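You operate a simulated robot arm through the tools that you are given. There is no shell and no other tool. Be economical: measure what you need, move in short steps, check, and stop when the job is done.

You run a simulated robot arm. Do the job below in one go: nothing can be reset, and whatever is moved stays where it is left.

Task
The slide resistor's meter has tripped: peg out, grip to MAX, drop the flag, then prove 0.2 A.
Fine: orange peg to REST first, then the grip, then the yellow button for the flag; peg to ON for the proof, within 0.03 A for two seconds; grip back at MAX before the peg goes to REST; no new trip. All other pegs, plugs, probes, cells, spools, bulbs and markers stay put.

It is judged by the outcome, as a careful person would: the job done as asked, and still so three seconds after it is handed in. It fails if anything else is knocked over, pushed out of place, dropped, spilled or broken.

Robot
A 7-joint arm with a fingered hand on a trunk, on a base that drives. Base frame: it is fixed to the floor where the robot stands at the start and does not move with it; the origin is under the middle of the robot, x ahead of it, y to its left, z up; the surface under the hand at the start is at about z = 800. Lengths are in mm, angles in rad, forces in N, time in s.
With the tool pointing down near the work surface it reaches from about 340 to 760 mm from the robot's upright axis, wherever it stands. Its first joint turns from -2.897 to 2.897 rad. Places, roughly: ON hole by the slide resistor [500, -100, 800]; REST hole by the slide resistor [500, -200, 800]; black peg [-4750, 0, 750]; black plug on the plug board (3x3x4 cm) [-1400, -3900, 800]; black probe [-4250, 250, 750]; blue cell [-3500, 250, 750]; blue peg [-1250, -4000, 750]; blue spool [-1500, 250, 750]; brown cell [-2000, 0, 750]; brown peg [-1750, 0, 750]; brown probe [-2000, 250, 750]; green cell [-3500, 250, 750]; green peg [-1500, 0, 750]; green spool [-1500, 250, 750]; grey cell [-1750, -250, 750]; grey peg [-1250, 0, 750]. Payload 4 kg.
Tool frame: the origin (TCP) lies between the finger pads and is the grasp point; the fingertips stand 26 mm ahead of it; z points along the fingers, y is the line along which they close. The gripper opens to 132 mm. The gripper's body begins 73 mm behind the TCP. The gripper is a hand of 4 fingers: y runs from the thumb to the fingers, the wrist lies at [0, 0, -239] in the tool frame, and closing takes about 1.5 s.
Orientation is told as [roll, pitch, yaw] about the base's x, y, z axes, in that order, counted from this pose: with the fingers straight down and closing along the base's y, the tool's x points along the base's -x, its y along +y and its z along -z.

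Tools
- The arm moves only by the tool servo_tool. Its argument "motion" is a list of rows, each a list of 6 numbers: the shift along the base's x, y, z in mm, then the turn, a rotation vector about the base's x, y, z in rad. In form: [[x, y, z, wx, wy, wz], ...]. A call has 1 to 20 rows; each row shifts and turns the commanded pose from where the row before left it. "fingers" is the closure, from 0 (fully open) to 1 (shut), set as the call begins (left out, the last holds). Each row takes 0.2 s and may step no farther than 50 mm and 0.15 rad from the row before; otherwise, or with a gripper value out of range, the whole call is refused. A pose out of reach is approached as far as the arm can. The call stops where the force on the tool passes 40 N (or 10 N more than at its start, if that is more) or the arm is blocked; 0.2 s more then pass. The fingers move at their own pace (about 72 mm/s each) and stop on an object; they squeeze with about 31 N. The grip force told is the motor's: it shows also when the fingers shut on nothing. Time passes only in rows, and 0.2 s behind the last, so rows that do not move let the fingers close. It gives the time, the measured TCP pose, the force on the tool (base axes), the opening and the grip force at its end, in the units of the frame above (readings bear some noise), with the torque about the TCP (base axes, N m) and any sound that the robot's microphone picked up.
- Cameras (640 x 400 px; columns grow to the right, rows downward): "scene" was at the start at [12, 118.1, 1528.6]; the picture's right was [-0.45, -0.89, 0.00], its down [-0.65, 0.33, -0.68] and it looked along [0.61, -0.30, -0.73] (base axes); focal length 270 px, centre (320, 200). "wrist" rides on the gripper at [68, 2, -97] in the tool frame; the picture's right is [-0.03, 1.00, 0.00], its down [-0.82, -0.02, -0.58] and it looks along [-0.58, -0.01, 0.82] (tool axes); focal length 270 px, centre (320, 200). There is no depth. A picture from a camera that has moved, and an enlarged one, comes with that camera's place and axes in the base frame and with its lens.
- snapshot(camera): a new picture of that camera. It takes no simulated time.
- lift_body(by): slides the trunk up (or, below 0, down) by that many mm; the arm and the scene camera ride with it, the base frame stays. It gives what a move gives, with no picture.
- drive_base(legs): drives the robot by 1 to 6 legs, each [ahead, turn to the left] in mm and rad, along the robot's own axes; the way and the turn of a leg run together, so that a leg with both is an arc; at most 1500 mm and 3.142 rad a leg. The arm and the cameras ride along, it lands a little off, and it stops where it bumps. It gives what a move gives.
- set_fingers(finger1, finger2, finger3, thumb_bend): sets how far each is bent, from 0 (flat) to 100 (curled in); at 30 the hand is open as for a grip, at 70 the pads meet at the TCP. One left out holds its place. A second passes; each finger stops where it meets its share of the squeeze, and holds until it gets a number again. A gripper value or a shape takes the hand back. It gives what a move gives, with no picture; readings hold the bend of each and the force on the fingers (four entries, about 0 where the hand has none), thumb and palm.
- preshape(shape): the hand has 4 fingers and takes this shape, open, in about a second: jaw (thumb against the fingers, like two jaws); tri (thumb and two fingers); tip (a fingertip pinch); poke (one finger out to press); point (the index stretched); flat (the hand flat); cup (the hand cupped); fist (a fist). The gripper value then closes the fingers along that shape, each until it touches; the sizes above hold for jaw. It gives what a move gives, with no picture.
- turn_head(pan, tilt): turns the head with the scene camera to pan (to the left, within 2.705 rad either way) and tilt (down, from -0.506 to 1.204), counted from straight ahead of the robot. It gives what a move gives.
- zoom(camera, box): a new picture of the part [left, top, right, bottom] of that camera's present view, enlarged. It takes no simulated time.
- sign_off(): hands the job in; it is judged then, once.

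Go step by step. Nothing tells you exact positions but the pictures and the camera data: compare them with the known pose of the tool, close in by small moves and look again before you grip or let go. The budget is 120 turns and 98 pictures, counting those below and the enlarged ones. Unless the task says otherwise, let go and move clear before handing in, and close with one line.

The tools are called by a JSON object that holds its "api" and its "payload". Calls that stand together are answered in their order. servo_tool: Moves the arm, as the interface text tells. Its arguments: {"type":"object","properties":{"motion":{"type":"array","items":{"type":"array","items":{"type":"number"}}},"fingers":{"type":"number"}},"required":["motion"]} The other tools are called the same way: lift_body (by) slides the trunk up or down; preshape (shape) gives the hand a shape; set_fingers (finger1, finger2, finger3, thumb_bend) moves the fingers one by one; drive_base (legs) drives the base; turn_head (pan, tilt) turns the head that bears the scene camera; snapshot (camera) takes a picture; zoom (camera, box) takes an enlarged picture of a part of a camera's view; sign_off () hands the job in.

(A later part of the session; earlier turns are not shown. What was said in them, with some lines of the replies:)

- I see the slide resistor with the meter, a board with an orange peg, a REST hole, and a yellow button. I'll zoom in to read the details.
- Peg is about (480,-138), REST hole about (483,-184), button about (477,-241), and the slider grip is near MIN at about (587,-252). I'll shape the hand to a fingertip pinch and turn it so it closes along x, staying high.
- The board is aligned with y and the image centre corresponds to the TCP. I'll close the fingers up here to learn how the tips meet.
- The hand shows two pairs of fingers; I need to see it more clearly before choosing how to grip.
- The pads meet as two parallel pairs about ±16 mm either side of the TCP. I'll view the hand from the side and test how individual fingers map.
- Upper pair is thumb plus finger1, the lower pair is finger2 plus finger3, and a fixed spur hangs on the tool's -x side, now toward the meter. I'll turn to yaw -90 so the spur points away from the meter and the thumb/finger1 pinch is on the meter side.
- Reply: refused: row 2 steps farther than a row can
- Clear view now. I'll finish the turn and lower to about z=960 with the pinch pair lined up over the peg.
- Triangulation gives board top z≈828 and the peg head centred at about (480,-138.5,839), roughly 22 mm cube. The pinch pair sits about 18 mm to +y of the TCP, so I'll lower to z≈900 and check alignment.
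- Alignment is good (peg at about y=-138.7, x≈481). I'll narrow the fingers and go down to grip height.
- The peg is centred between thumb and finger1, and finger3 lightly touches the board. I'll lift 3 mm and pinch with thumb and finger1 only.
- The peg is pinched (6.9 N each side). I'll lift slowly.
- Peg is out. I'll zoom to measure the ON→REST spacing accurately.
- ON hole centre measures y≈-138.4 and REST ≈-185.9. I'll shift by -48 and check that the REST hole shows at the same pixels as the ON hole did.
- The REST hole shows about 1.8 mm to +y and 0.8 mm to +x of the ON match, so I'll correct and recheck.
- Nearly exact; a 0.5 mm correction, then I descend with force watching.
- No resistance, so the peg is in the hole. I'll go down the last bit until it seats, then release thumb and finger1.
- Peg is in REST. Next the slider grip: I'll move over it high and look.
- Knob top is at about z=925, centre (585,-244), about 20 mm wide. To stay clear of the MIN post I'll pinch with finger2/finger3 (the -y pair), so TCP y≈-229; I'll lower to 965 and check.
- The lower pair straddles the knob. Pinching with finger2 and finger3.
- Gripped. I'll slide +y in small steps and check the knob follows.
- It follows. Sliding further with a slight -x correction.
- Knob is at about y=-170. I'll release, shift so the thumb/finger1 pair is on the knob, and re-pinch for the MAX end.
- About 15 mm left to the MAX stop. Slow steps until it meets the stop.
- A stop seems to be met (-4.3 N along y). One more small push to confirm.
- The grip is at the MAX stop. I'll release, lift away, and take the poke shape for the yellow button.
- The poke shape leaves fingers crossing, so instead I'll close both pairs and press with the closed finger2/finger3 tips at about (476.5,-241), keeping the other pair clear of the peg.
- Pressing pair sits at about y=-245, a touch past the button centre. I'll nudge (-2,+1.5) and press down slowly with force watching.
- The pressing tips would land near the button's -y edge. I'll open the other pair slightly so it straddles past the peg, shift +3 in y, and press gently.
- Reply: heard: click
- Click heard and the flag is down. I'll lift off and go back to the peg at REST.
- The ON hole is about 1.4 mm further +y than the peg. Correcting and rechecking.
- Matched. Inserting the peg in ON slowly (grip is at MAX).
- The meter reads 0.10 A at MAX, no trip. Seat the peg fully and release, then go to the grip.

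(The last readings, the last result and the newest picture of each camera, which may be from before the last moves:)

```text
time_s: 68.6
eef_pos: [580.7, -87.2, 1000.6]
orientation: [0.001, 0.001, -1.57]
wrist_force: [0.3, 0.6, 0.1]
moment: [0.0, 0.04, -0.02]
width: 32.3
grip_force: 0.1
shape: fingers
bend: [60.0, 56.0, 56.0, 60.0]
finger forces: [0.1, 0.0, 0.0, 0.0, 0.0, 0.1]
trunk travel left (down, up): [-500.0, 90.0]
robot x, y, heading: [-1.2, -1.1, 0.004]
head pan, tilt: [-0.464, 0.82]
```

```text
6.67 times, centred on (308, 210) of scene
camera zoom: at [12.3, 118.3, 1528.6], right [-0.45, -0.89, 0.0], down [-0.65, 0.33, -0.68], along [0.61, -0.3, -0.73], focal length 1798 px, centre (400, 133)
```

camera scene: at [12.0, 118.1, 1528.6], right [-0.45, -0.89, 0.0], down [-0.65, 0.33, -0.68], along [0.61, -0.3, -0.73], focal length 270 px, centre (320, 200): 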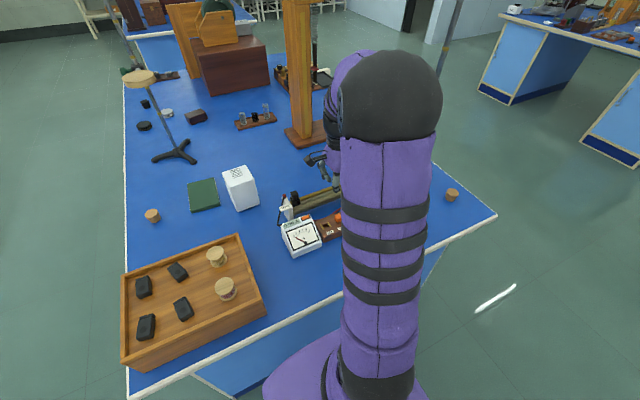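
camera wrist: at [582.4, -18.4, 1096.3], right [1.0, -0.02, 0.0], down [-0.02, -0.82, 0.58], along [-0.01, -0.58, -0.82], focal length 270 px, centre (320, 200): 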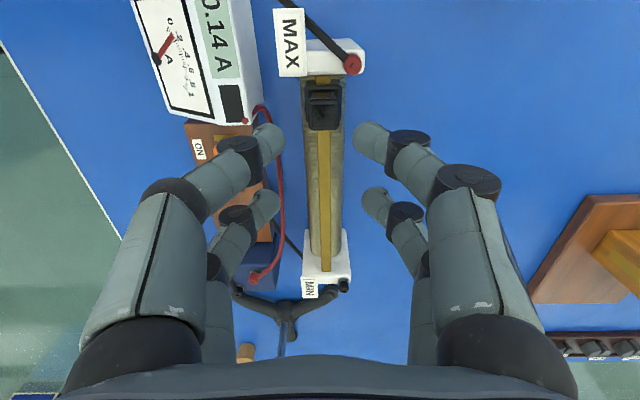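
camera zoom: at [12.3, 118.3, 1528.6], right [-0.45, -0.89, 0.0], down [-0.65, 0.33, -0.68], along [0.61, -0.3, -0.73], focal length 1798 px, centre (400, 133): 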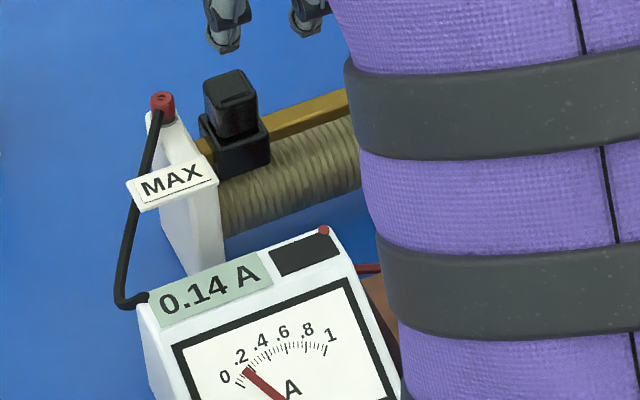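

It settles at 0.14 A at MAX, so 0.20 A should be roughly 50 mm toward MIN. Lowering onto the grip.

{"api": "servo_tool", "payload": {"motion": [[0, 0, -30, 0, 0, 0], [0, 0, -20, 0, 0, 0], [0, 0, -8, 0, 0, 0], [0, 0, -5, 0, 0, 0], [0, 0, 0, 0, 0, 0]]}}

{"api": "snapshot", "payload": {"camera": "wrist"}}

```text
time_s: 69.8
eef_pos: [581.1, -88.7, 937.3]
orientation: [0.0, -0.001, -1.569]
wrist_force: [0.8, -0.3, 0.0]
moment: [-0.02, 0.04, 0.03]
width: 32.0
grip_force: 0.0
shape: fingers
bend: [60.0, 56.0, 56.0, 60.0]
finger forces: [0.0, 0.1, 0.0, 0.0, 0.0, 0.1]
trunk travel left (down, up): [-500.0, 90.0]
robot x, y, heading: [0.2, -0.7, -0.005]
head pan, tilt: [-0.464, 0.82]
```

```text
31 pictures are left
camera wrist: at [583.8, -19.1, 1032.9], right [1.0, -0.02, 0.0], down [-0.02, -0.82, 0.58], along [-0.01, -0.58, -0.82], focal length 270 px, centre (320, 200)
```

wrist: 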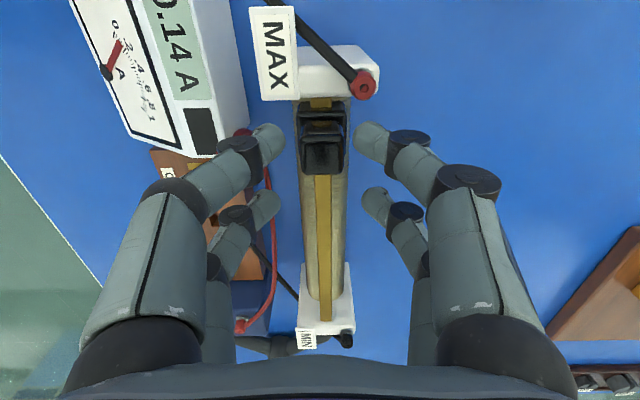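

Good alignment. I'll pinch, slide 30 mm toward MIN, and read the meter.

{"api": "set_fingers", "payload": {"finger1": 73, "thumb_bend": 73}}

{"api": "servo_tool", "payload": {"motion": [[0.1, -5, 0, 0, 0, 0], [0.1, -5, 0, 0, 0, 0], [0.1, -5, 0, 0, 0, 0], [0.1, -5, 0, 0, 0, 0], [0.1, -5, 0, 0, 0, 0], [0.1, -5, 0, 0, 0, 0], [0, 0, 0, 0, 0, 0], [0, 0, 0, 0, 0, 0], [0, 0, 0, 0, 0, 0]]}}

{"api": "zoom", "payload": {"camera": "scene", "box": [260, 160, 356, 240]}}

```text
time_s: 70.8
eef_pos: [581.2, -87.6, 936.3]
orientation: [-0.003, 0.001, -1.569]
wrist_force: [-2.5, 0.3, -4.9]
moment: [-0.1, 0.11, 0.04]
width: 17.5
grip_force: 7.8
shape: fingers
bend: [66.0, 56.0, 56.0, 68.0]
finger forces: [6.8, 0.0, 0.0, 0.1, 9.2, 0.0]
trunk travel left (down, up): [-500.0, 90.0]
robot x, y, heading: [1.3, -1.1, -0.0]
head pan, tilt: [-0.464, 0.82]
```

```text
time_s: 72.8
eef_pos: [582.5, -118.7, 937.5]
orientation: [-0.001, 0.001, -1.57]
wrist_force: [-3.1, -0.9, -4.3]
moment: [-0.11, 0.11, 0.08]
width: 17.7
grip_force: 8.1
shape: fingers
bend: [67.0, 56.0, 56.0, 68.0]
finger forces: [6.0, 0.1, 0.1, 0.0, 9.8, 0.0]
trunk travel left (down, up): [-500.0, 90.0]
robot x, y, heading: [-0.7, -2.0, -0.003]
head pan, tilt: [-0.464, 0.82]
```

```text
5.00 times, centred on (308, 200) of scene
camera zoom: at [12.0, 118.0, 1528.6], right [-0.45, -0.89, 0.0], down [-0.65, 0.33, -0.68], along [0.61, -0.3, -0.73], focal length 1348 px, centre (380, 200)
```

zoom: 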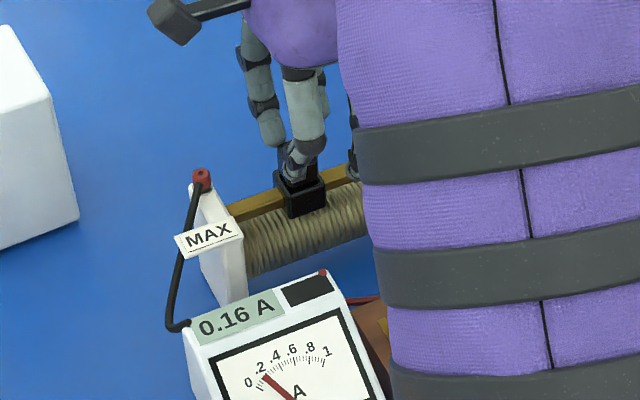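

0.16 A (perhaps still settling). Another 15 mm, then wait.

{"api": "servo_tool", "payload": {"motion": [[0.1, -5, 0, 0, 0, 0], [0.1, -5, 0, 0, 0, 0], [0.1, -5, 0, 0, 0, 0], [0, 0, 0, 0, 0, 0], [0, 0, 0, 0, 0, 0], [0, 0, 0, 0, 0, 0], [0, 0, 0, 0, 0, 0], [0, 0, 0, 0, 0, 0], [0, 0, 0, 0, 0, 0], [0, 0, 0, 0, 0, 0], [0, 0, 0, 0, 0, 0]]}}

{"api": "zoom", "payload": {"camera": "scene", "box": [260, 180, 356, 240]}}

```text
time_s: 75.2
eef_pos: [581.7, -134.1, 936.8]
orientation: [-0.001, -0.001, -1.57]
wrist_force: [-3.8, -0.4, -3.9]
moment: [-0.11, 0.08, 0.08]
width: 17.5
grip_force: 8.1
shape: fingers
bend: [68.0, 56.0, 56.0, 68.0]
finger forces: [5.6, 0.1, 0.1, 0.0, 9.4, 0.0]
trunk travel left (down, up): [-500.0, 90.0]
robot x, y, heading: [1.6, 1.7, 0.002]
head pan, tilt: [-0.464, 0.82]
```

```text
6.67 times, centred on (308, 210) of scene
camera zoom: at [12.0, 117.9, 1528.6], right [-0.45, -0.89, 0.0], down [-0.65, 0.33, -0.68], along [0.61, -0.3, -0.73], focal length 1798 px, centre (400, 133)
```

zoom: 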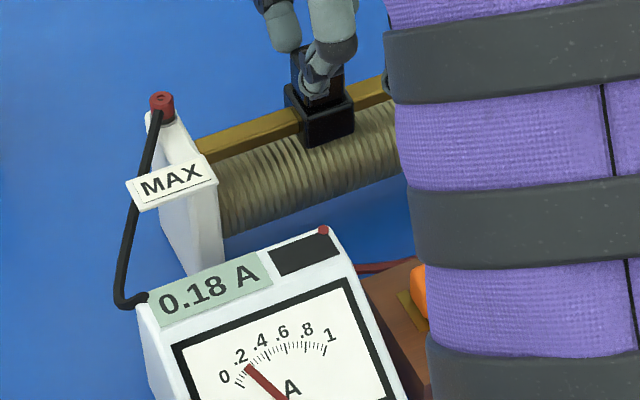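

0.18 A at 45 mm. About 14 mm more should give 0.20 A.

{"api": "servo_tool", "payload": {"motion": [[0.1, -5, 0, 0, 0, 0], [0.1, -5, 0, 0, 0, 0], [0.1, -4, 0, 0, 0, 0], [0, 0, 0, 0, 0, 0], [0, 0, 0, 0, 0, 0], [0, 0, 0, 0, 0, 0], [0, 0, 0, 0, 0, 0], [0, 0, 0, 0, 0, 0], [0, 0, 0, 0, 0, 0]]}}

{"api": "zoom", "payload": {"camera": "scene", "box": [260, 180, 356, 240]}}

```text
time_s: 77.2
eef_pos: [582.7, -146.6, 939.3]
orientation: [0.001, 0.0, -1.569]
wrist_force: [-0.8, -0.5, 2.9]
moment: [0.02, 0.02, 0.09]
width: 16.5
grip_force: 8.5
shape: fingers
bend: [69.0, 56.0, 56.0, 68.0]
finger forces: [7.8, 0.0, 0.0, 0.0, 8.8, 0.0]
trunk travel left (down, up): [-500.0, 90.0]
robot x, y, heading: [-0.6, -1.5, -0.002]
head pan, tilt: [-0.464, 0.82]
```

```text
6.67 times, centred on (308, 210) of scene
camera zoom: at [11.6, 118.1, 1528.6], right [-0.45, -0.89, 0.0], down [-0.65, 0.33, -0.68], along [0.61, -0.3, -0.73], focal length 1798 px, centre (400, 133)
```

zoom: 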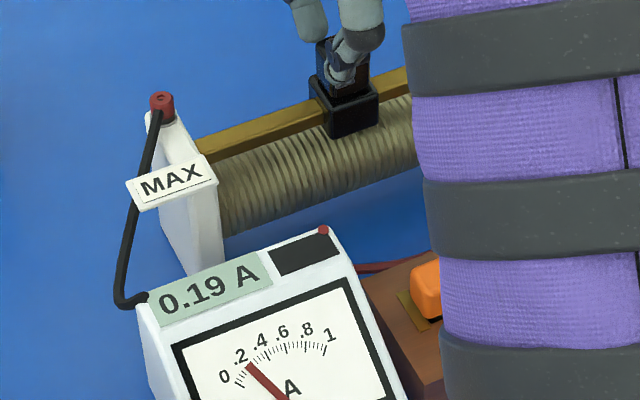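

0.19 A. I'll nudge 4 mm more and hold for three seconds.

{"api": "servo_tool", "payload": {"motion": [[0, -4, 0, 0, 0, 0], [0, 0, 0, 0, 0, 0], [0, 0, 0, 0, 0, 0], [0, 0, 0, 0, 0, 0], [0, 0, 0, 0, 0, 0], [0, 0, 0, 0, 0, 0], [0, 0, 0, 0, 0, 0], [0, 0, 0, 0, 0, 0]]}}

{"api": "zoom", "payload": {"camera": "scene", "box": [260, 180, 356, 240]}}

{"api": "servo_tool", "payload": {"motion": [[0, 0, 0, 0, 0, 0], [0, 0, 0, 0, 0, 0], [0, 0, 0, 0, 0, 0], [0, 0, 0, 0, 0, 0], [0, 0, 0, 0, 0, 0], [0, 0, 0, 0, 0, 0], [0, 0, 0, 0, 0, 0], [0, 0, 0, 0, 0, 0], [0, 0, 0, 0, 0, 0], [0, 0, 0, 0, 0, 0], [0, 0, 0, 0, 0, 0], [0, 0, 0, 0, 0, 0], [0, 0, 0, 0, 0, 0], [0, 0, 0, 0, 0, 0], [0, 0, 0, 0, 0, 0], [0, 0, 0, 0, 0, 0]]}}

{"api": "zoom", "payload": {"camera": "scene", "box": [260, 180, 356, 240]}}

{"api": "snapshot", "payload": {"camera": "wrist"}}

```text
time_s: 79.0
eef_pos: [582.3, -151.1, 938.2]
orientation: [0.0, 0.002, -1.569]
wrist_force: [-0.2, -0.7, 4.2]
moment: [0.07, -0.04, 0.01]
width: 16.6
grip_force: 8.5
shape: fingers
bend: [69.0, 56.0, 56.0, 68.0]
finger forces: [8.9, 0.0, 0.0, 0.0, 8.4, 0.0]
trunk travel left (down, up): [-500.0, 90.0]
robot x, y, heading: [0.2, -7.2, -0.0]
head pan, tilt: [-0.464, 0.82]
```

```text
6.67 times, centred on (308, 210) of scene
camera zoom: at [11.6, 118.1, 1528.6], right [-0.45, -0.89, 0.0], down [-0.65, 0.33, -0.68], along [0.61, -0.3, -0.73], focal length 1798 px, centre (400, 133)
```

zoom: 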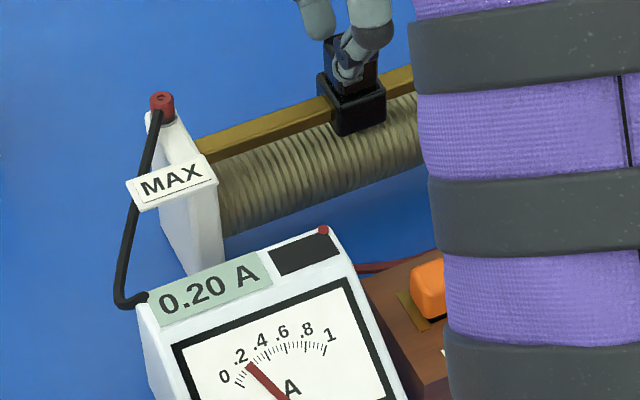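

```text
time_s: 82.4
eef_pos: [583.1, -152.0, 938.6]
orientation: [0.001, 0.001, -1.57]
wrist_force: [-1.0, -1.1, 4.8]
moment: [0.05, -0.02, -0.02]
width: 16.6
grip_force: 8.9
shape: fingers
bend: [69.0, 56.0, 56.0, 68.0]
finger forces: [9.1, 0.1, 0.0, 0.1, 8.4, 0.1]
trunk travel left (down, up): [-500.0, 90.0]
robot x, y, heading: [-2.0, -1.3, 0.003]
head pan, tilt: [-0.464, 0.82]
```

```text
6.67 times, centred on (308, 210) of scene
camera zoom: at [11.6, 118.1, 1528.6], right [-0.45, -0.89, 0.0], down [-0.65, 0.33, -0.68], along [0.61, -0.3, -0.73], focal length 1798 px, centre (400, 133)
```

zoom: 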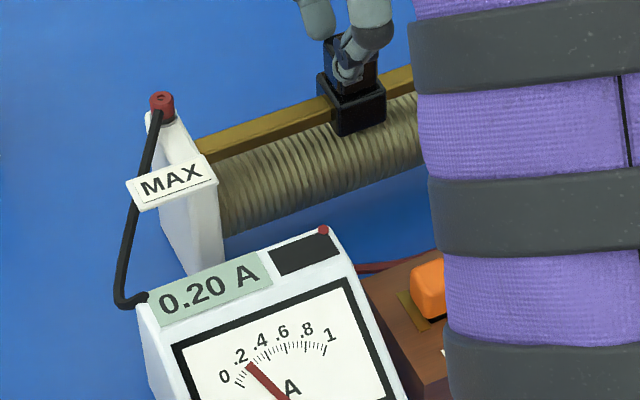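

```text
25 pictures are left
camera wrist: at [584.3, -83.0, 1034.5], right [1.0, -0.02, 0.0], down [-0.02, -0.82, 0.58], along [-0.01, -0.58, -0.82], focal length 270 px, centre (320, 200)
```

wrist: 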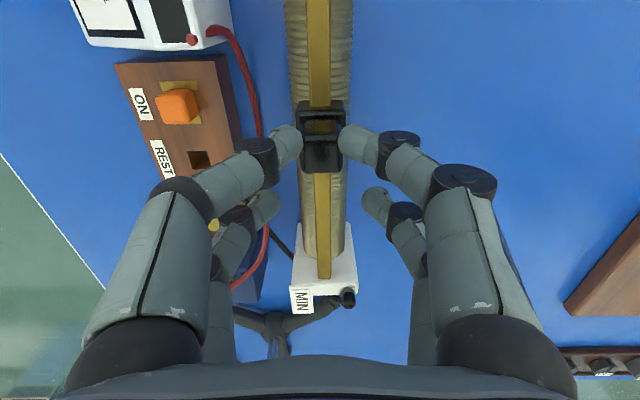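

0.20 A held for over 3 s. Sliding back to MAX, slow at the end.

{"api": "servo_tool", "payload": {"motion": [[-0.1, 6, 0, 0, 0, 0], [-0.1, 6, 0, 0, 0, 0], [-0.1, 6, 0, 0, 0, 0], [-0.1, 6, 0, 0, 0, 0], [-0.1, 6, 0, 0, 0, 0], [-0.1, 6, 0, 0, 0, 0], [-0.1, 6, 0, 0, 0, 0], [-0.1, 6, 0, 0, 0, 0], [0, 5, 0, 0, 0, 0], [0, 4, 0, 0, 0, 0], [0, 3, 0, 0, 0, 0], [0, 2, 0, 0, 0, 0], [0, 0, 0, 0, 0, 0]]}}

{"api": "zoom", "payload": {"camera": "wrist", "box": [240, 20, 400, 180]}}

```text
time_s: 85.2
eef_pos: [581.3, -87.1, 937.6]
orientation: [0.0, 0.001, -1.569]
wrist_force: [-1.9, 0.4, 6.6]
moment: [0.12, 0.03, 0.06]
width: 16.4
grip_force: 9.9
shape: fingers
bend: [70.0, 56.0, 56.0, 68.0]
finger forces: [9.0, 0.0, 0.1, 0.0, 10.8, 0.0]
trunk travel left (down, up): [-500.0, 90.0]
robot x, y, heading: [0.9, -1.6, 0.002]
head pan, tilt: [-0.464, 0.82]
```

```text
2.50 times, centred on (320, 100) of wrist
camera zoom: at [583.9, -20.1, 1034.2], right [1.0, -0.02, 0.0], down [-0.02, -0.82, 0.58], along [-0.01, -0.58, -0.82], focal length 676 px, centre (320, 450)
```

zoom: 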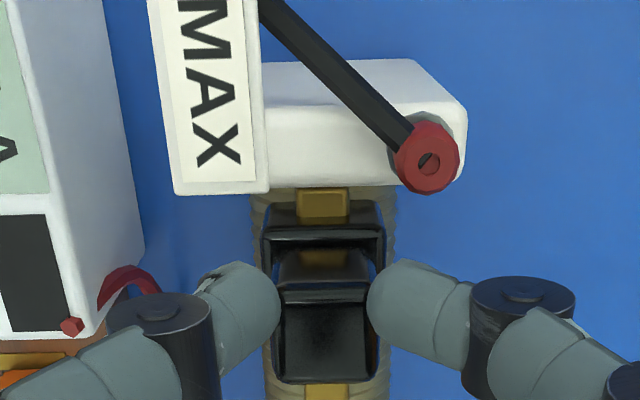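

{"api": "servo_tool", "payload": {"motion": [[0, 1.5, 0, 0, 0, 0], [0, 1.5, 0, 0, 0, 0], [0, 1, 0, 0, 0, 0], [0, 0, 0, 0, 0, 0]]}}

```text
time_s: 86.2
eef_pos: [582.0, -86.8, 937.9]
orientation: [0.002, 0.001, -1.572]
wrist_force: [-0.8, -10.5, 8.4]
moment: [-0.06, 0.01, -0.04]
width: 16.7
grip_force: 9.9
shape: fingers
bend: [70.0, 56.0, 56.0, 68.0]
finger forces: [10.7, 0.0, 0.0, 0.0, 10.5, 0.0]
trunk travel left (down, up): [-500.0, 90.0]
robot x, y, heading: [-2.5, 4.1, 0.001]
head pan, tilt: [-0.464, 0.82]
```

At the MAX stop (-10.5 N). Release, lift, and check the grip and meter before going to the peg.

{"api": "set_fingers", "payload": {"finger1": 58, "thumb_bend": 58}}

{"api": "servo_tool", "payload": {"motion": [[0, 0, 30, 0, 0, 0], [0, 0, 35, 0, 0, 0], [-35, -25, 0, 0, 0, 0], [-35, -25, 0, 0, 0, 0], [-31, -20, -20, 0, 0, 0], [0, 0, -40, 0, 0, 0], [0, 0, 0, 0, 0, 0], [0, 0, 0, 0, 0, 0]]}}

{"api": "zoom", "payload": {"camera": "scene", "box": [260, 180, 356, 240]}}

{"api": "snapshot", "payload": {"camera": "wrist"}}

```text
time_s: 87.2
eef_pos: [582.3, -84.8, 936.5]
orientation: [-0.001, -0.001, -1.568]
wrist_force: [0.1, 0.1, -0.1]
moment: [0.0, 0.0, 0.0]
width: 41.4
grip_force: 0.1
shape: fingers
bend: [57.0, 56.0, 56.0, 57.0]
finger forces: [0.0, 0.0, 0.1, 0.1, 0.0, 0.0]
trunk travel left (down, up): [-500.0, 90.0]
robot x, y, heading: [-1.0, 2.6, 0.002]
head pan, tilt: [-0.464, 0.82]
```

```text
time_s: 89.0
eef_pos: [480.3, -155.9, 942.4]
orientation: [0.0, 0.0, -1.57]
wrist_force: [-0.8, -0.7, -0.2]
moment: [-0.01, -0.02, 0.0]
width: 41.9
grip_force: 0.1
shape: fingers
bend: [57.0, 56.0, 56.0, 57.0]
finger forces: [0.0, 0.0, 0.0, 0.0, 0.0, 0.1]
trunk travel left (down, up): [-500.0, 90.0]
robot x, y, heading: [0.1, 3.0, 0.004]
head pan, tilt: [-0.464, 0.82]
```

```text
6.67 times, centred on (308, 210) of scene
camera zoom: at [11.7, 118.1, 1528.6], right [-0.45, -0.89, 0.0], down [-0.65, 0.33, -0.68], along [0.61, -0.3, -0.73], focal length 1798 px, centre (400, 133)
```

zoom: 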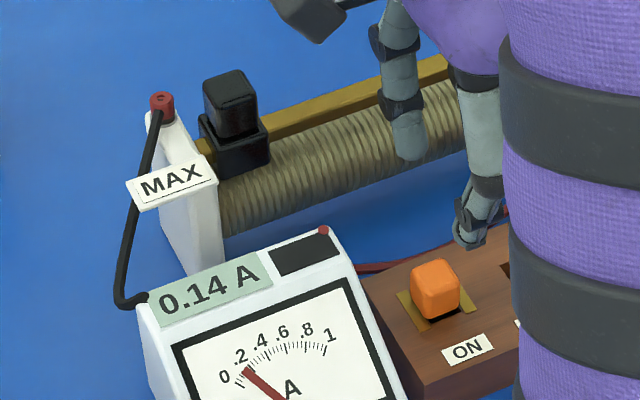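

```text
22 pictures are left
camera wrist: at [482.1, -87.1, 1038.3], right [1.0, -0.02, 0.0], down [-0.02, -0.82, 0.58], along [-0.01, -0.58, -0.82], focal length 270 px, centre (320, 200)
```

wrist: 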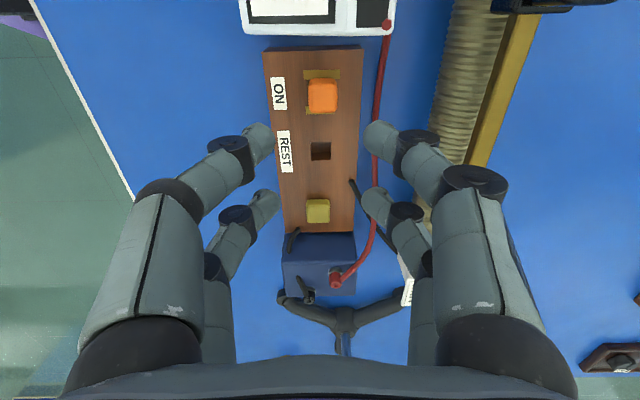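

Grip at MAX, 0.14 A, no flag. Now down to the peg.

{"api": "set_fingers", "payload": {"finger1": 60, "thumb_bend": 60}}

{"api": "servo_tool", "payload": {"motion": [[1, 0, -30, 0, 0, 0], [0, 0, -25, 0, 0, 0], [0, 0, -12, 0, 0, 0], [0, 0, -6, 0, 0, 0], [0, 0, -4, 0, 0, 0], [0, 0, 0, 0, 0, 0]]}}

{"api": "snapshot", "payload": {"camera": "wrist"}}

```text
time_s: 90.0
eef_pos: [480.6, -155.8, 941.9]
orientation: [-0.001, 0.001, -1.57]
wrist_force: [-0.2, -0.6, 0.2]
moment: [-0.03, -0.01, 0.02]
width: 32.9
grip_force: 0.1
shape: fingers
bend: [60.0, 56.0, 56.0, 60.0]
finger forces: [0.0, 0.0, 0.0, 0.1, 0.0, 0.0]
trunk travel left (down, up): [-500.0, 90.0]
robot x, y, heading: [1.9, -0.4, 0.003]
head pan, tilt: [-0.464, 0.82]
```

```text
time_s: 91.4
eef_pos: [481.6, -155.3, 865.3]
orientation: [-0.001, 0.0, -1.569]
wrist_force: [-0.1, -0.9, -0.1]
moment: [0.0, 0.0, 0.01]
width: 32.7
grip_force: 0.1
shape: fingers
bend: [60.0, 56.0, 56.0, 60.0]
finger forces: [0.1, 0.0, 0.0, 0.0, 0.0, 0.0]
trunk travel left (down, up): [-500.0, 90.0]
robot x, y, heading: [-0.5, -3.9, 0.002]
head pan, tilt: [-0.464, 0.82]
```

```text
21 pictures are left
camera wrist: at [484.3, -87.2, 961.2], right [1.0, -0.02, 0.0], down [-0.02, -0.82, 0.58], along [-0.01, -0.58, -0.82], focal length 270 px, centre (320, 200)
```

wrist: 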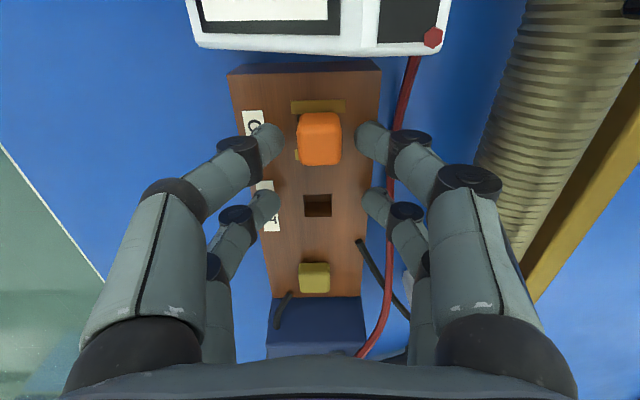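

Centred. Pinch, lift, move over REST and check the alignment.

{"api": "set_fingers", "payload": {"finger1": 72, "thumb_bend": 72}}

{"api": "servo_tool", "payload": {"motion": [[0, 0, 5, 0, 0, 0], [0, 0, 5, 0, 0, 0], [0, 0, 20, 0, 0, 0], [0, 0, 30, 0, 0, 0], [0, 0, 20, 0, 0, 0], [0.3, -23.3, 0, 0, 0, 0], [0.3, -23.4, 0, 0, 0, 0], [0, 0, 0, 0, 0, 0], [0, 0, 0, 0, 0, 0]]}}

{"api": "zoom", "payload": {"camera": "wrist", "box": [240, 30, 400, 130]}}

```text
time_s: 92.4
eef_pos: [482.8, -156.6, 864.6]
orientation: [0.001, 0.001, -1.57]
wrist_force: [-1.0, -0.7, 0.4]
moment: [-0.02, 0.04, 0.02]
width: 16.3
grip_force: 7.0
shape: fingers
bend: [67.0, 56.0, 56.0, 68.0]
finger forces: [6.6, 0.1, 0.0, 0.0, 7.8, 0.0]
trunk travel left (down, up): [-500.0, 90.0]
robot x, y, heading: [2.8, 1.4, 0.001]
head pan, tilt: [-0.464, 0.82]
```

```text
time_s: 94.4
eef_pos: [483.2, -202.0, 947.1]
orientation: [0.0, -0.001, -1.569]
wrist_force: [0.4, -0.4, -0.7]
moment: [-0.02, -0.03, 0.01]
width: 16.3
grip_force: 6.7
shape: fingers
bend: [67.0, 56.0, 56.0, 68.0]
finger forces: [6.9, 0.0, 0.1, 0.0, 6.8, 0.0]
trunk travel left (down, up): [-500.0, 90.0]
robot x, y, heading: [-2.2, 6.1, 0.002]
head pan, tilt: [-0.464, 0.82]
```

```text
4.00 times, centred on (320, 80) of wrist
camera zoom: at [484.4, -133.9, 1041.8], right [1.0, -0.02, 0.0], down [-0.02, -0.82, 0.58], along [-0.01, -0.58, -0.82], focal length 1081 px, centre (320, 680)
```

zoom: 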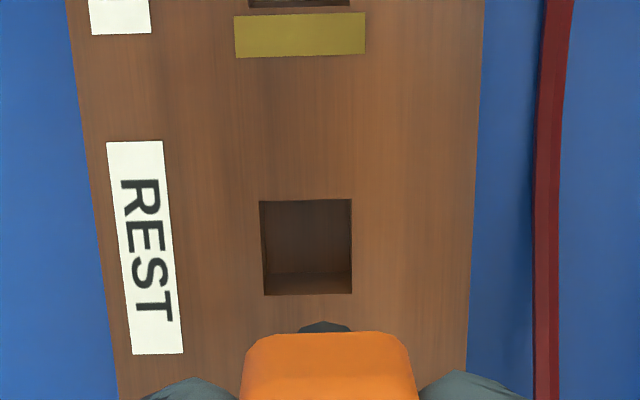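

The hole is about 1.1 mm to -y and 0.6 mm to -x of the match; correcting and inserting.

{"api": "servo_tool", "payload": {"motion": [[-0.6, -1.1, 0, 0, 0, 0], [0, 0, -20, 0, 0, 0], [0, 0, -20, 0, 0, 0], [0, 0, -6, 0, 0, 0], [0, 0, -5, 0, 0, 0], [0, 0, -5, 0, 0, 0], [0, 0, -5, 0, 0, 0], [0, 0, -5, 0, 0, 0], [0, 0, -5, 0, 0, 0], [0, 0, -5, 0, 0, 0], [0, 0, -4, 0, 0, 0], [0, 0, 0, 0, 0, 0]]}}

{"api": "snapshot", "payload": {"camera": "wrist"}}

```text
time_s: 97.0
eef_pos: [481.5, -202.9, 867.0]
orientation: [0.002, -0.001, -1.569]
wrist_force: [-2.7, -0.5, 14.7]
moment: [0.25, 0.0, 0.08]
width: 14.7
grip_force: 10.5
shape: fingers
bend: [72.0, 56.0, 56.0, 68.0]
finger forces: [11.3, 0.1, 0.0, 0.0, 10.3, 0.0]
trunk travel left (down, up): [-500.0, 90.0]
robot x, y, heading: [0.3, 2.2, -0.0]
head pan, tilt: [-0.464, 0.82]
```

```text
19 pictures are left
camera wrist: at [483.2, -134.3, 962.9], right [1.0, -0.02, 0.0], down [-0.02, -0.82, 0.58], along [-0.01, -0.58, -0.82], focal length 270 px, centre (320, 200)
```

wrist: 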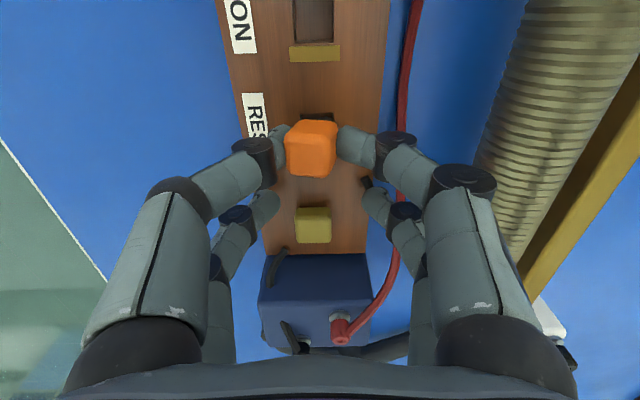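

The peg caught an edge (14.7 N) and has twisted in the grip. I'll ease up and look closely.

{"api": "servo_tool", "payload": {"motion": [[0, 0, 3, 0, 0, 0], [0, 0, 4, 0, 0, 0], [0, 0, 0, 0, 0, 0]]}}

{"api": "zoom", "payload": {"camera": "wrist", "box": [240, 60, 400, 210]}}

{"api": "zoom", "payload": {"camera": "scene", "box": [290, 180, 370, 230]}}

```text
time_s: 97.8
eef_pos: [482.6, -202.7, 872.4]
orientation: [0.0, 0.0, -1.57]
wrist_force: [-0.5, 0.0, -0.6]
moment: [0.0, -0.03, 0.02]
width: 15.6
grip_force: 6.4
shape: fingers
bend: [69.0, 56.0, 56.0, 68.0]
finger forces: [6.8, 0.1, 0.0, 0.1, 6.8, 0.0]
trunk travel left (down, up): [-500.0, 90.0]
robot x, y, heading: [-1.6, 1.0, -0.001]
head pan, tilt: [-0.464, 0.82]
```

```text
2.67 times, centred on (320, 135) of wrist
camera zoom: at [483.8, -134.4, 968.2], right [1.0, -0.02, 0.0], down [-0.02, -0.82, 0.58], along [-0.01, -0.58, -0.82], focal length 721 px, centre (320, 373)
```

zoom: 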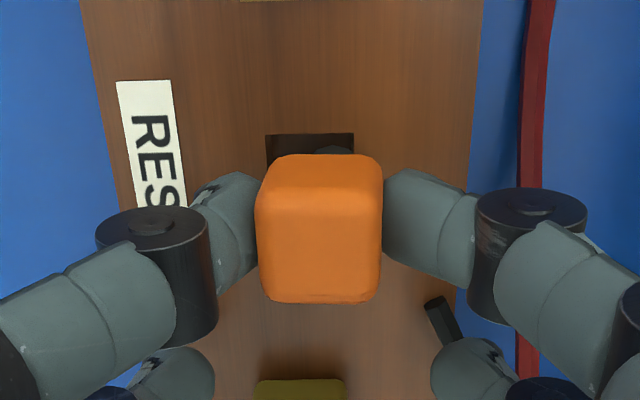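

```text
8.00 times, centred on (330, 205) of scene
camera zoom: at [12.0, 118.1, 1528.5], right [-0.45, -0.89, 0.0], down [-0.65, 0.33, -0.68], along [0.61, -0.3, -0.73], focal length 2158 px, centre (240, 160)
```

zoom: 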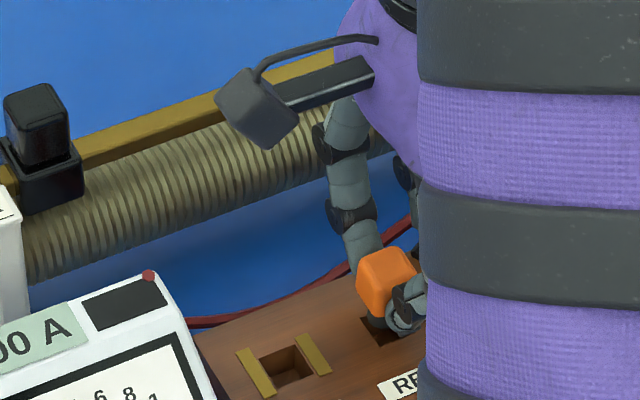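

The peg slid up about 4 mm in the pinch but is still upright over the hole. I'll nudge +0.6 in x, curl the idle fingers up for clearance, and try again with fine steps.

{"api": "set_fingers", "payload": {"finger2": 64, "finger3": 64}}

{"api": "servo_tool", "payload": {"motion": [[0.6, 0, 0, 0, 0, 0], [0, 0, -1.5, 0, 0, 0], [0, 0, -1.5, 0, 0, 0], [0, 0, -1, 0, 0, 0], [0, 0, 0, 0, 0, 0]]}}

```text
time_s: 98.8
eef_pos: [481.5, -202.9, 871.2]
orientation: [0.001, 0.0, -1.569]
wrist_force: [-0.5, 0.2, -0.6]
moment: [0.0, -0.03, 0.02]
width: 15.3
grip_force: 6.7
shape: fingers
bend: [69.0, 64.0, 64.0, 68.0]
finger forces: [6.7, 0.0, 0.1, 0.0, 6.7, 0.0]
trunk travel left (down, up): [-500.0, 90.0]
robot x, y, heading: [1.0, -0.2, -0.002]
head pan, tilt: [-0.464, 0.82]
```

```text
time_s: 100.0
eef_pos: [481.8, -203.4, 868.7]
orientation: [0.001, -0.001, -1.569]
wrist_force: [-1.9, -0.2, 9.5]
moment: [0.13, 0.04, 0.07]
width: 14.9
grip_force: 8.4
shape: fingers
bend: [70.0, 64.0, 64.0, 68.0]
finger forces: [8.2, 0.0, 0.0, 0.1, 9.1, 0.0]
trunk travel left (down, up): [-500.0, 90.0]
robot x, y, heading: [0.3, 3.7, 0.0]
head pan, tilt: [-0.464, 0.82]
```

Contact again; the force and moment point to the +x (and slightly -y) rim. Back up 3 mm, shift (-1.4,+0.5), retry.

{"api": "servo_tool", "payload": {"motion": [[0, 0, 3, 0, 0, 0], [-1.4, 0.5, 0, 0, 0, 0], [0, 0, -1.5, 0, 0, 0], [0, 0, -1.5, 0, 0, 0], [0, 0, 0, 0, 0, 0]]}}

{"api": "zoom", "payload": {"camera": "wrist", "box": [240, 60, 400, 210]}}

```text
time_s: 101.2
eef_pos: [481.0, -201.6, 869.6]
orientation: [0.001, 0.0, -1.569]
wrist_force: [-2.2, 1.1, 7.7]
moment: [0.18, 0.04, 0.04]
width: 14.8
grip_force: 8.8
shape: fingers
bend: [70.0, 64.0, 64.0, 68.0]
finger forces: [7.9, 0.0, 0.1, 0.1, 9.0, 0.1]
trunk travel left (down, up): [-500.0, 90.0]
robot x, y, heading: [-2.3, -3.8, -0.003]
head pan, tilt: [-0.464, 0.82]
```

```text
2.67 times, centred on (320, 135) of wrist
camera zoom: at [483.0, -134.0, 965.2], right [1.0, -0.02, 0.0], down [-0.02, -0.82, 0.58], along [-0.01, -0.58, -0.82], focal length 721 px, centre (320, 373)
```

zoom: 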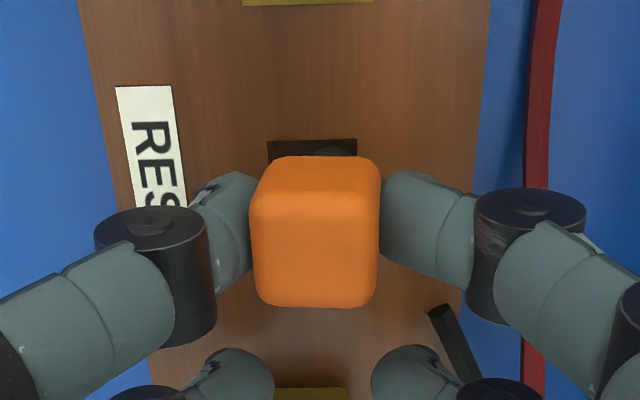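

Still on the +x rim; the peg may be tilted in the pinch. I'll lift to see it from the scene camera.

{"api": "servo_tool", "payload": {"motion": [[0, 0, 10, 0, 0, 0], [0, 0, 25, 0, 0, 0], [0, 0, 0, 0, 0, 0]]}}

{"api": "zoom", "payload": {"camera": "scene", "box": [315, 185, 363, 215]}}

{"api": "zoom", "payload": {"camera": "wrist", "box": [240, 60, 400, 190]}}

```text
time_s: 102.0
eef_pos: [481.9, -203.4, 903.3]
orientation: [-0.002, 0.001, -1.57]
wrist_force: [-0.3, -0.2, -0.4]
moment: [-0.02, -0.01, 0.0]
width: 15.7
grip_force: 6.7
shape: fingers
bend: [68.0, 64.0, 64.0, 68.0]
finger forces: [6.8, 0.0, 0.0, 0.1, 6.8, 0.0]
trunk travel left (down, up): [-500.0, 90.0]
robot x, y, heading: [-0.9, 1.5, 0.004]
head pan, tilt: [-0.464, 0.82]
```

```text
13.33 times, centred on (339, 200) of scene
camera zoom: at [11.8, 118.1, 1528.6], right [-0.45, -0.89, 0.0], down [-0.65, 0.33, -0.68], along [0.61, -0.3, -0.73], focal length 3596 px, centre (67, 200)
```

zoom: 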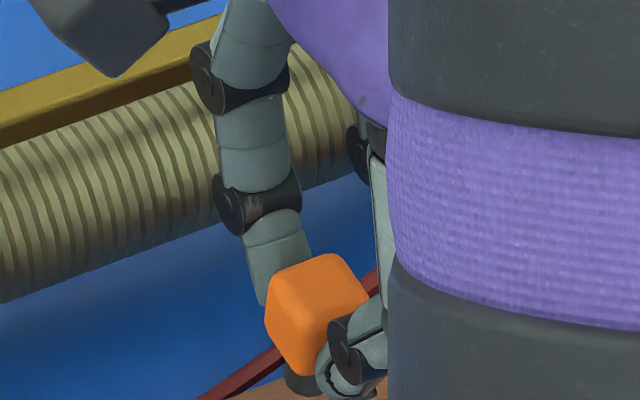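

```text
3.08 times, centred on (320, 125) of wrist
camera zoom: at [484.2, -134.7, 999.7], right [1.0, -0.02, 0.0], down [-0.02, -0.82, 0.58], along [-0.01, -0.58, -0.82], focal length 832 px, centre (320, 431)
```

zoom: 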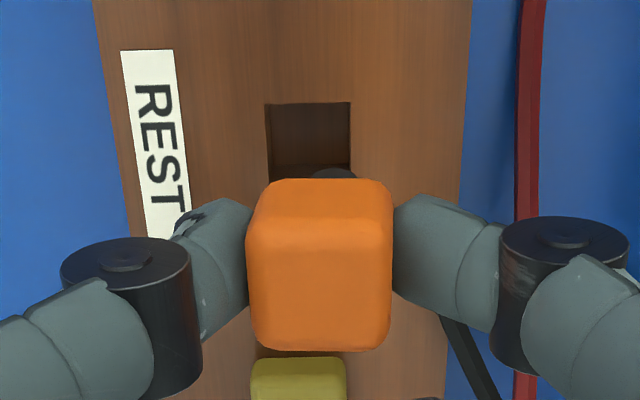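

The shaft end (dark hump) is about 3–4 mm to +x relative to the head: the peg is tilted ~6–7° about y. I'll tilt the hand +0.1 rad about y to bring the shaft upright and re-measure.

{"api": "servo_tool", "payload": {"motion": [[0, 0, 0, 0, 0.05, 0], [0, 0, 0, 0, 0.05, 0], [0, 0, 0, 0, 0, 0], [0, 0, 0, 0, 0, 0]]}}

{"api": "zoom", "payload": {"camera": "wrist", "box": [256, 70, 384, 180]}}

{"api": "zoom", "payload": {"camera": "scene", "box": [320, 195, 360, 220]}}

```text
time_s: 103.0
eef_pos: [481.8, -204.1, 902.5]
orientation: [-0.099, 0.002, -1.569]
wrist_force: [-0.2, -0.2, 0.3]
moment: [-0.03, 0.0, -0.04]
width: 15.5
grip_force: 6.8
shape: fingers
bend: [68.0, 64.0, 64.0, 68.0]
finger forces: [6.9, 0.1, 0.0, 0.1, 6.7, 0.0]
trunk travel left (down, up): [-500.0, 90.0]
robot x, y, heading: [0.9, 1.5, -0.001]
head pan, tilt: [-0.464, 0.82]
```

```text
3.64 times, centred on (320, 125) of wrist
camera zoom: at [493.5, -134.3, 998.6], right [0.99, -0.02, -0.1], down [0.04, -0.82, 0.58], along [-0.1, -0.58, -0.81], focal length 983 px, centre (320, 473)
```

zoom: 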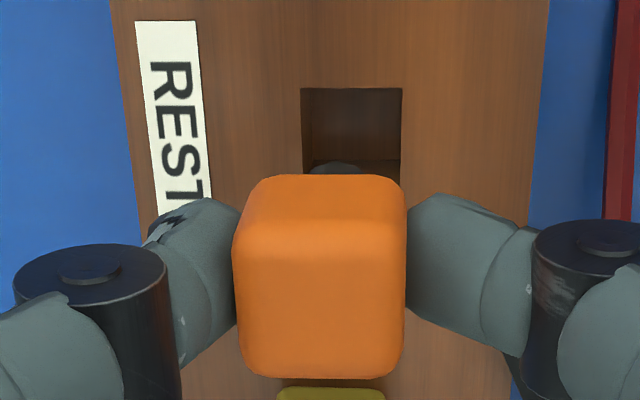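

```text
16.00 times, centred on (340, 208) of scene
camera zoom: at [11.9, 118.0, 1528.6], right [-0.45, -0.89, 0.0], down [-0.65, 0.33, -0.68], along [0.61, -0.3, -0.73], focal length 4315 px, centre (0, 80)
```

zoom: 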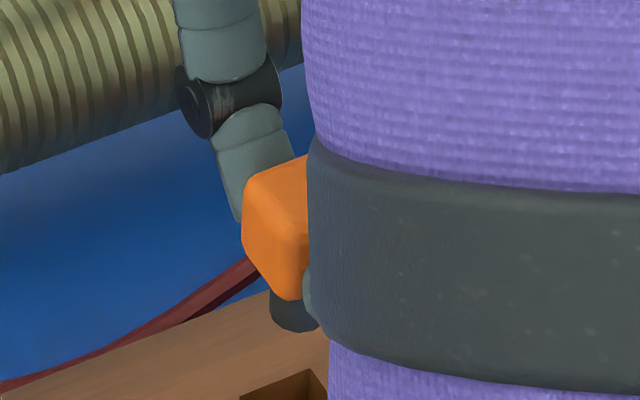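

After tilting, the shaft end is at about (480.0,-186.1) against the hole at (479.8,-185.5). A small nudge (+0.4,+0.7), then down gently.

{"api": "servo_tool", "payload": {"motion": [[0.4, 0.7, -10, 0, 0, 0], [0, 0, -10, 0, 0, 0], [0, 0, -8, 0, 0, 0], [0, 0, -2, 0, 0, 0], [0, 0, -2, 0, 0, 0], [0, 0, -1.5, 0, 0, 0], [0, 0, 0, 0, 0, 0]]}}

```text
time_s: 104.6
eef_pos: [480.5, -202.0, 869.2]
orientation: [-0.101, 0.001, -1.569]
wrist_force: [0.2, 0.6, 0.0]
moment: [0.0, -0.02, 0.03]
width: 15.7
grip_force: 7.3
shape: fingers
bend: [68.0, 64.0, 64.0, 68.0]
finger forces: [6.7, 0.0, 0.0, 0.0, 6.8, 0.0]
trunk travel left (down, up): [-500.0, 90.0]
robot x, y, heading: [-3.0, -1.0, -0.007]
head pan, tilt: [-0.464, 0.82]
```

No force this time at 869. Continuing down in small steps.

{"api": "servo_tool", "payload": {"motion": [[0, 0, -1.5, 0, 0, 0], [0, 0, -1.5, 0, 0, 0], [0, 0, -1, 0, 0, 0], [0, 0, 0, 0, 0, 0]]}}

{"api": "zoom", "payload": {"camera": "wrist", "box": [240, 60, 400, 210]}}

```text
time_s: 105.6
eef_pos: [481.9, -200.5, 866.5]
orientation: [-0.1, 0.0, -1.569]
wrist_force: [-0.3, 0.2, 0.1]
moment: [-0.03, 0.0, 0.02]
width: 15.4
grip_force: 7.0
shape: fingers
bend: [68.0, 64.0, 64.0, 68.0]
finger forces: [6.8, 0.1, 0.1, 0.1, 6.8, 0.0]
trunk travel left (down, up): [-500.0, 90.0]
robot x, y, heading: [0.4, -2.0, -0.001]
head pan, tilt: [-0.464, 0.82]
```

```text
2.67 times, centred on (320, 135) of wrist
camera zoom: at [493.5, -132.0, 961.5], right [0.99, -0.02, -0.1], down [0.04, -0.82, 0.58], along [-0.1, -0.58, -0.81], focal length 721 px, centre (320, 373)
```

zoom: 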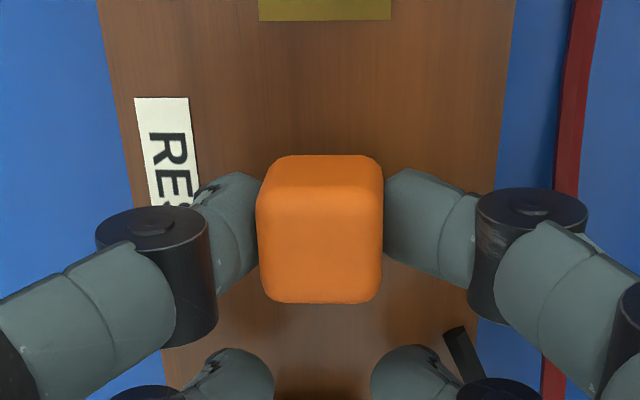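

{"api": "servo_tool", "payload": {"motion": [[0, 0, -1.5, 0, 0, 0], [0, 0, -1.5, 0, 0, 0], [0, 0, -1, 0, 0, 0], [0, 0, 0, 0, 0, 0]]}}

{"api": "zoom", "payload": {"camera": "wrist", "box": [240, 60, 400, 210]}}

```text
time_s: 106.6
eef_pos: [482.0, -200.5, 862.5]
orientation: [-0.098, -0.001, -1.569]
wrist_force: [1.5, 0.1, 1.9]
moment: [-0.03, -0.07, 0.0]
width: 15.5
grip_force: 7.8
shape: fingers
bend: [68.0, 64.0, 64.0, 68.0]
finger forces: [6.9, 2.4, 0.1, 0.1, 6.8, 0.0]
trunk travel left (down, up): [-500.0, 90.0]
robot x, y, heading: [0.0, 2.0, -0.005]
head pan, tilt: [-0.464, 0.82]
```

```text
2.67 times, centred on (320, 135) of wrist
camera zoom: at [493.4, -132.5, 957.5], right [0.99, -0.02, -0.1], down [0.04, -0.82, 0.58], along [-0.09, -0.58, -0.81], focal length 721 px, centre (320, 373)
```

zoom: 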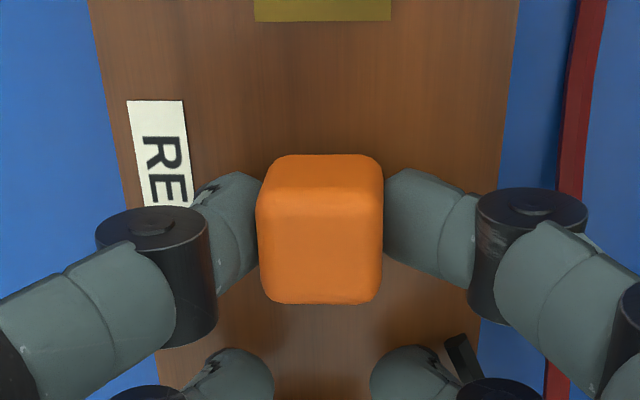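

Only idle finger2 brushes the board; the peg is nearly seated. Raise 1.5 mm and release so it drops in.

{"api": "servo_tool", "payload": {"motion": [[0, 0, 1.5, 0, 0, 0], [0, 0, 0, 0, 0, 0]]}}

{"api": "set_fingers", "payload": {"finger1": 63, "thumb_bend": 63}}

{"api": "zoom", "payload": {"camera": "wrist", "box": [240, 60, 400, 210]}}

```text
time_s: 107.2
eef_pos: [481.4, -201.9, 862.8]
orientation: [-0.102, 0.0, -1.569]
wrist_force: [0.5, -0.7, -0.1]
moment: [-0.01, 0.01, -0.01]
width: 15.3
grip_force: 7.1
shape: fingers
bend: [68.0, 64.0, 64.0, 68.0]
finger forces: [6.8, 0.0, 0.1, 0.0, 6.8, 0.0]
trunk travel left (down, up): [-500.0, 90.0]
robot x, y, heading: [-0.6, 0.1, 0.0]
head pan, tilt: [-0.464, 0.82]
```

```text
time_s: 108.2
eef_pos: [480.2, -202.0, 863.4]
orientation: [-0.099, -0.002, -1.568]
wrist_force: [0.1, -0.6, -0.1]
moment: [-0.06, -0.03, 0.01]
width: 22.8
grip_force: 0.1
shape: fingers
bend: [63.0, 64.0, 64.0, 63.0]
finger forces: [0.0, 0.0, 0.0, 0.1, 0.0, 0.0]
trunk travel left (down, up): [-500.0, 90.0]
robot x, y, heading: [-0.9, 2.0, -0.0]
head pan, tilt: [-0.464, 0.82]
```

```text
2.67 times, centred on (320, 135) of wrist
camera zoom: at [493.2, -133.1, 959.2], right [0.99, -0.02, -0.1], down [0.04, -0.82, 0.58], along [-0.1, -0.58, -0.81], focal length 721 px, centre (320, 373)
```

zoom: 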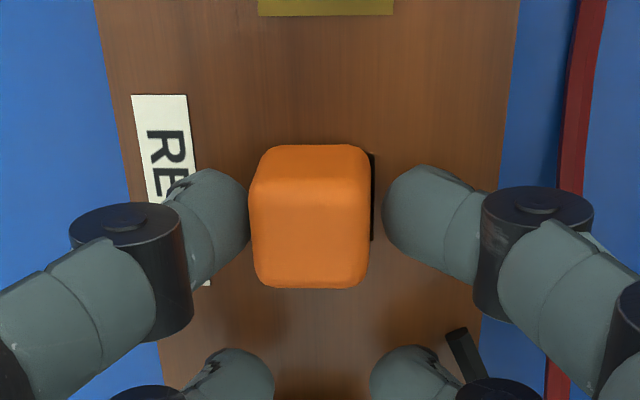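

The peg dropped in. I'll open the thumb a bit more and rise, un-tilt the hand, and check.

{"api": "set_fingers", "payload": {"thumb_bend": 58}}

{"api": "servo_tool", "payload": {"motion": [[0, 0, 5, 0, 0, 0], [0, 0, 15, 0, 0, 0], [0, 0, 40, 0, 0, 0], [0, 0, 40, 0, -0.05, 0], [0, 0, 40, 0, -0.05, 0], [0, 0, 0, 0, 0, 0]]}}

{"api": "zoom", "payload": {"camera": "wrist", "box": [220, 0, 420, 125]}}

{"api": "zoom", "payload": {"camera": "scene", "box": [260, 180, 356, 240]}}

```text
time_s: 109.2
eef_pos: [481.1, -202.0, 863.8]
orientation: [-0.1, -0.001, -1.569]
wrist_force: [-0.3, 0.2, 0.8]
moment: [-0.01, -0.01, 0.04]
width: 32.5
grip_force: 0.0
shape: fingers
bend: [63.0, 64.0, 64.0, 57.0]
finger forces: [0.0, 0.0, 0.0, 0.0, 0.0, 0.0]
trunk travel left (down, up): [-500.0, 90.0]
robot x, y, heading: [1.5, -2.1, 0.005]
head pan, tilt: [-0.464, 0.82]
```

```text
time_s: 110.6
eef_pos: [480.9, -201.4, 1002.6]
orientation: [-0.001, 0.0, -1.568]
wrist_force: [-0.1, 0.3, -0.1]
moment: [0.01, -0.01, -0.02]
width: 32.6
grip_force: 0.1
shape: fingers
bend: [63.0, 64.0, 64.0, 57.0]
finger forces: [0.0, 0.1, 0.1, 0.1, 0.0, 0.0]
trunk travel left (down, up): [-500.0, 90.0]
robot x, y, heading: [-0.4, -1.5, 0.002]
head pan, tilt: [-0.464, 0.82]
```

```text
3.20 times, centred on (320, 62) of wrist
camera zoom: at [483.7, -134.9, 1098.9], right [1.0, -0.02, 0.0], down [-0.02, -0.82, 0.58], along [-0.01, -0.58, -0.82], focal length 865 px, centre (320, 640)
```

zoom: 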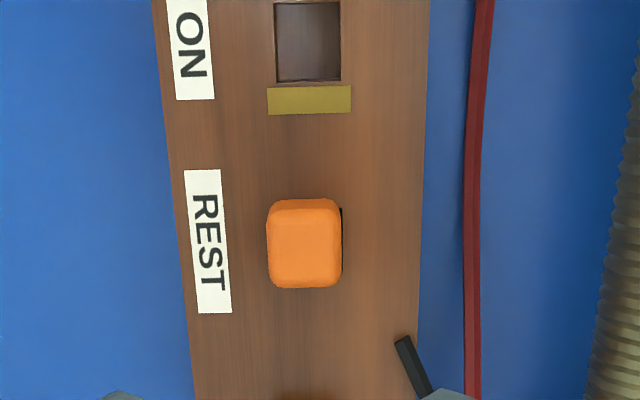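

```text
6.67 times, centred on (308, 210) of scene
camera zoom: at [11.6, 118.2, 1528.6], right [-0.45, -0.89, 0.0], down [-0.65, 0.33, -0.68], along [0.61, -0.3, -0.73], focal length 1798 px, centre (400, 133)
```

zoom: 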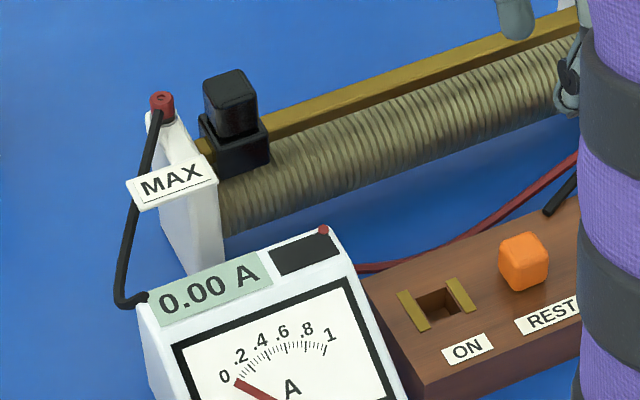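

The peg sits flush in REST, the grip is at MAX, the meter reads 0.00 A with the flag down, and the hand is clear. Handing in.

{"api": "sign_off", "payload": {}}

```text
The job is handed in.
```

The trip flag is down and 0.20 A was proven, holding for over 3 seconds without a new trip; the grip went back to MAX before the orange peg went into REST, where it now sits.
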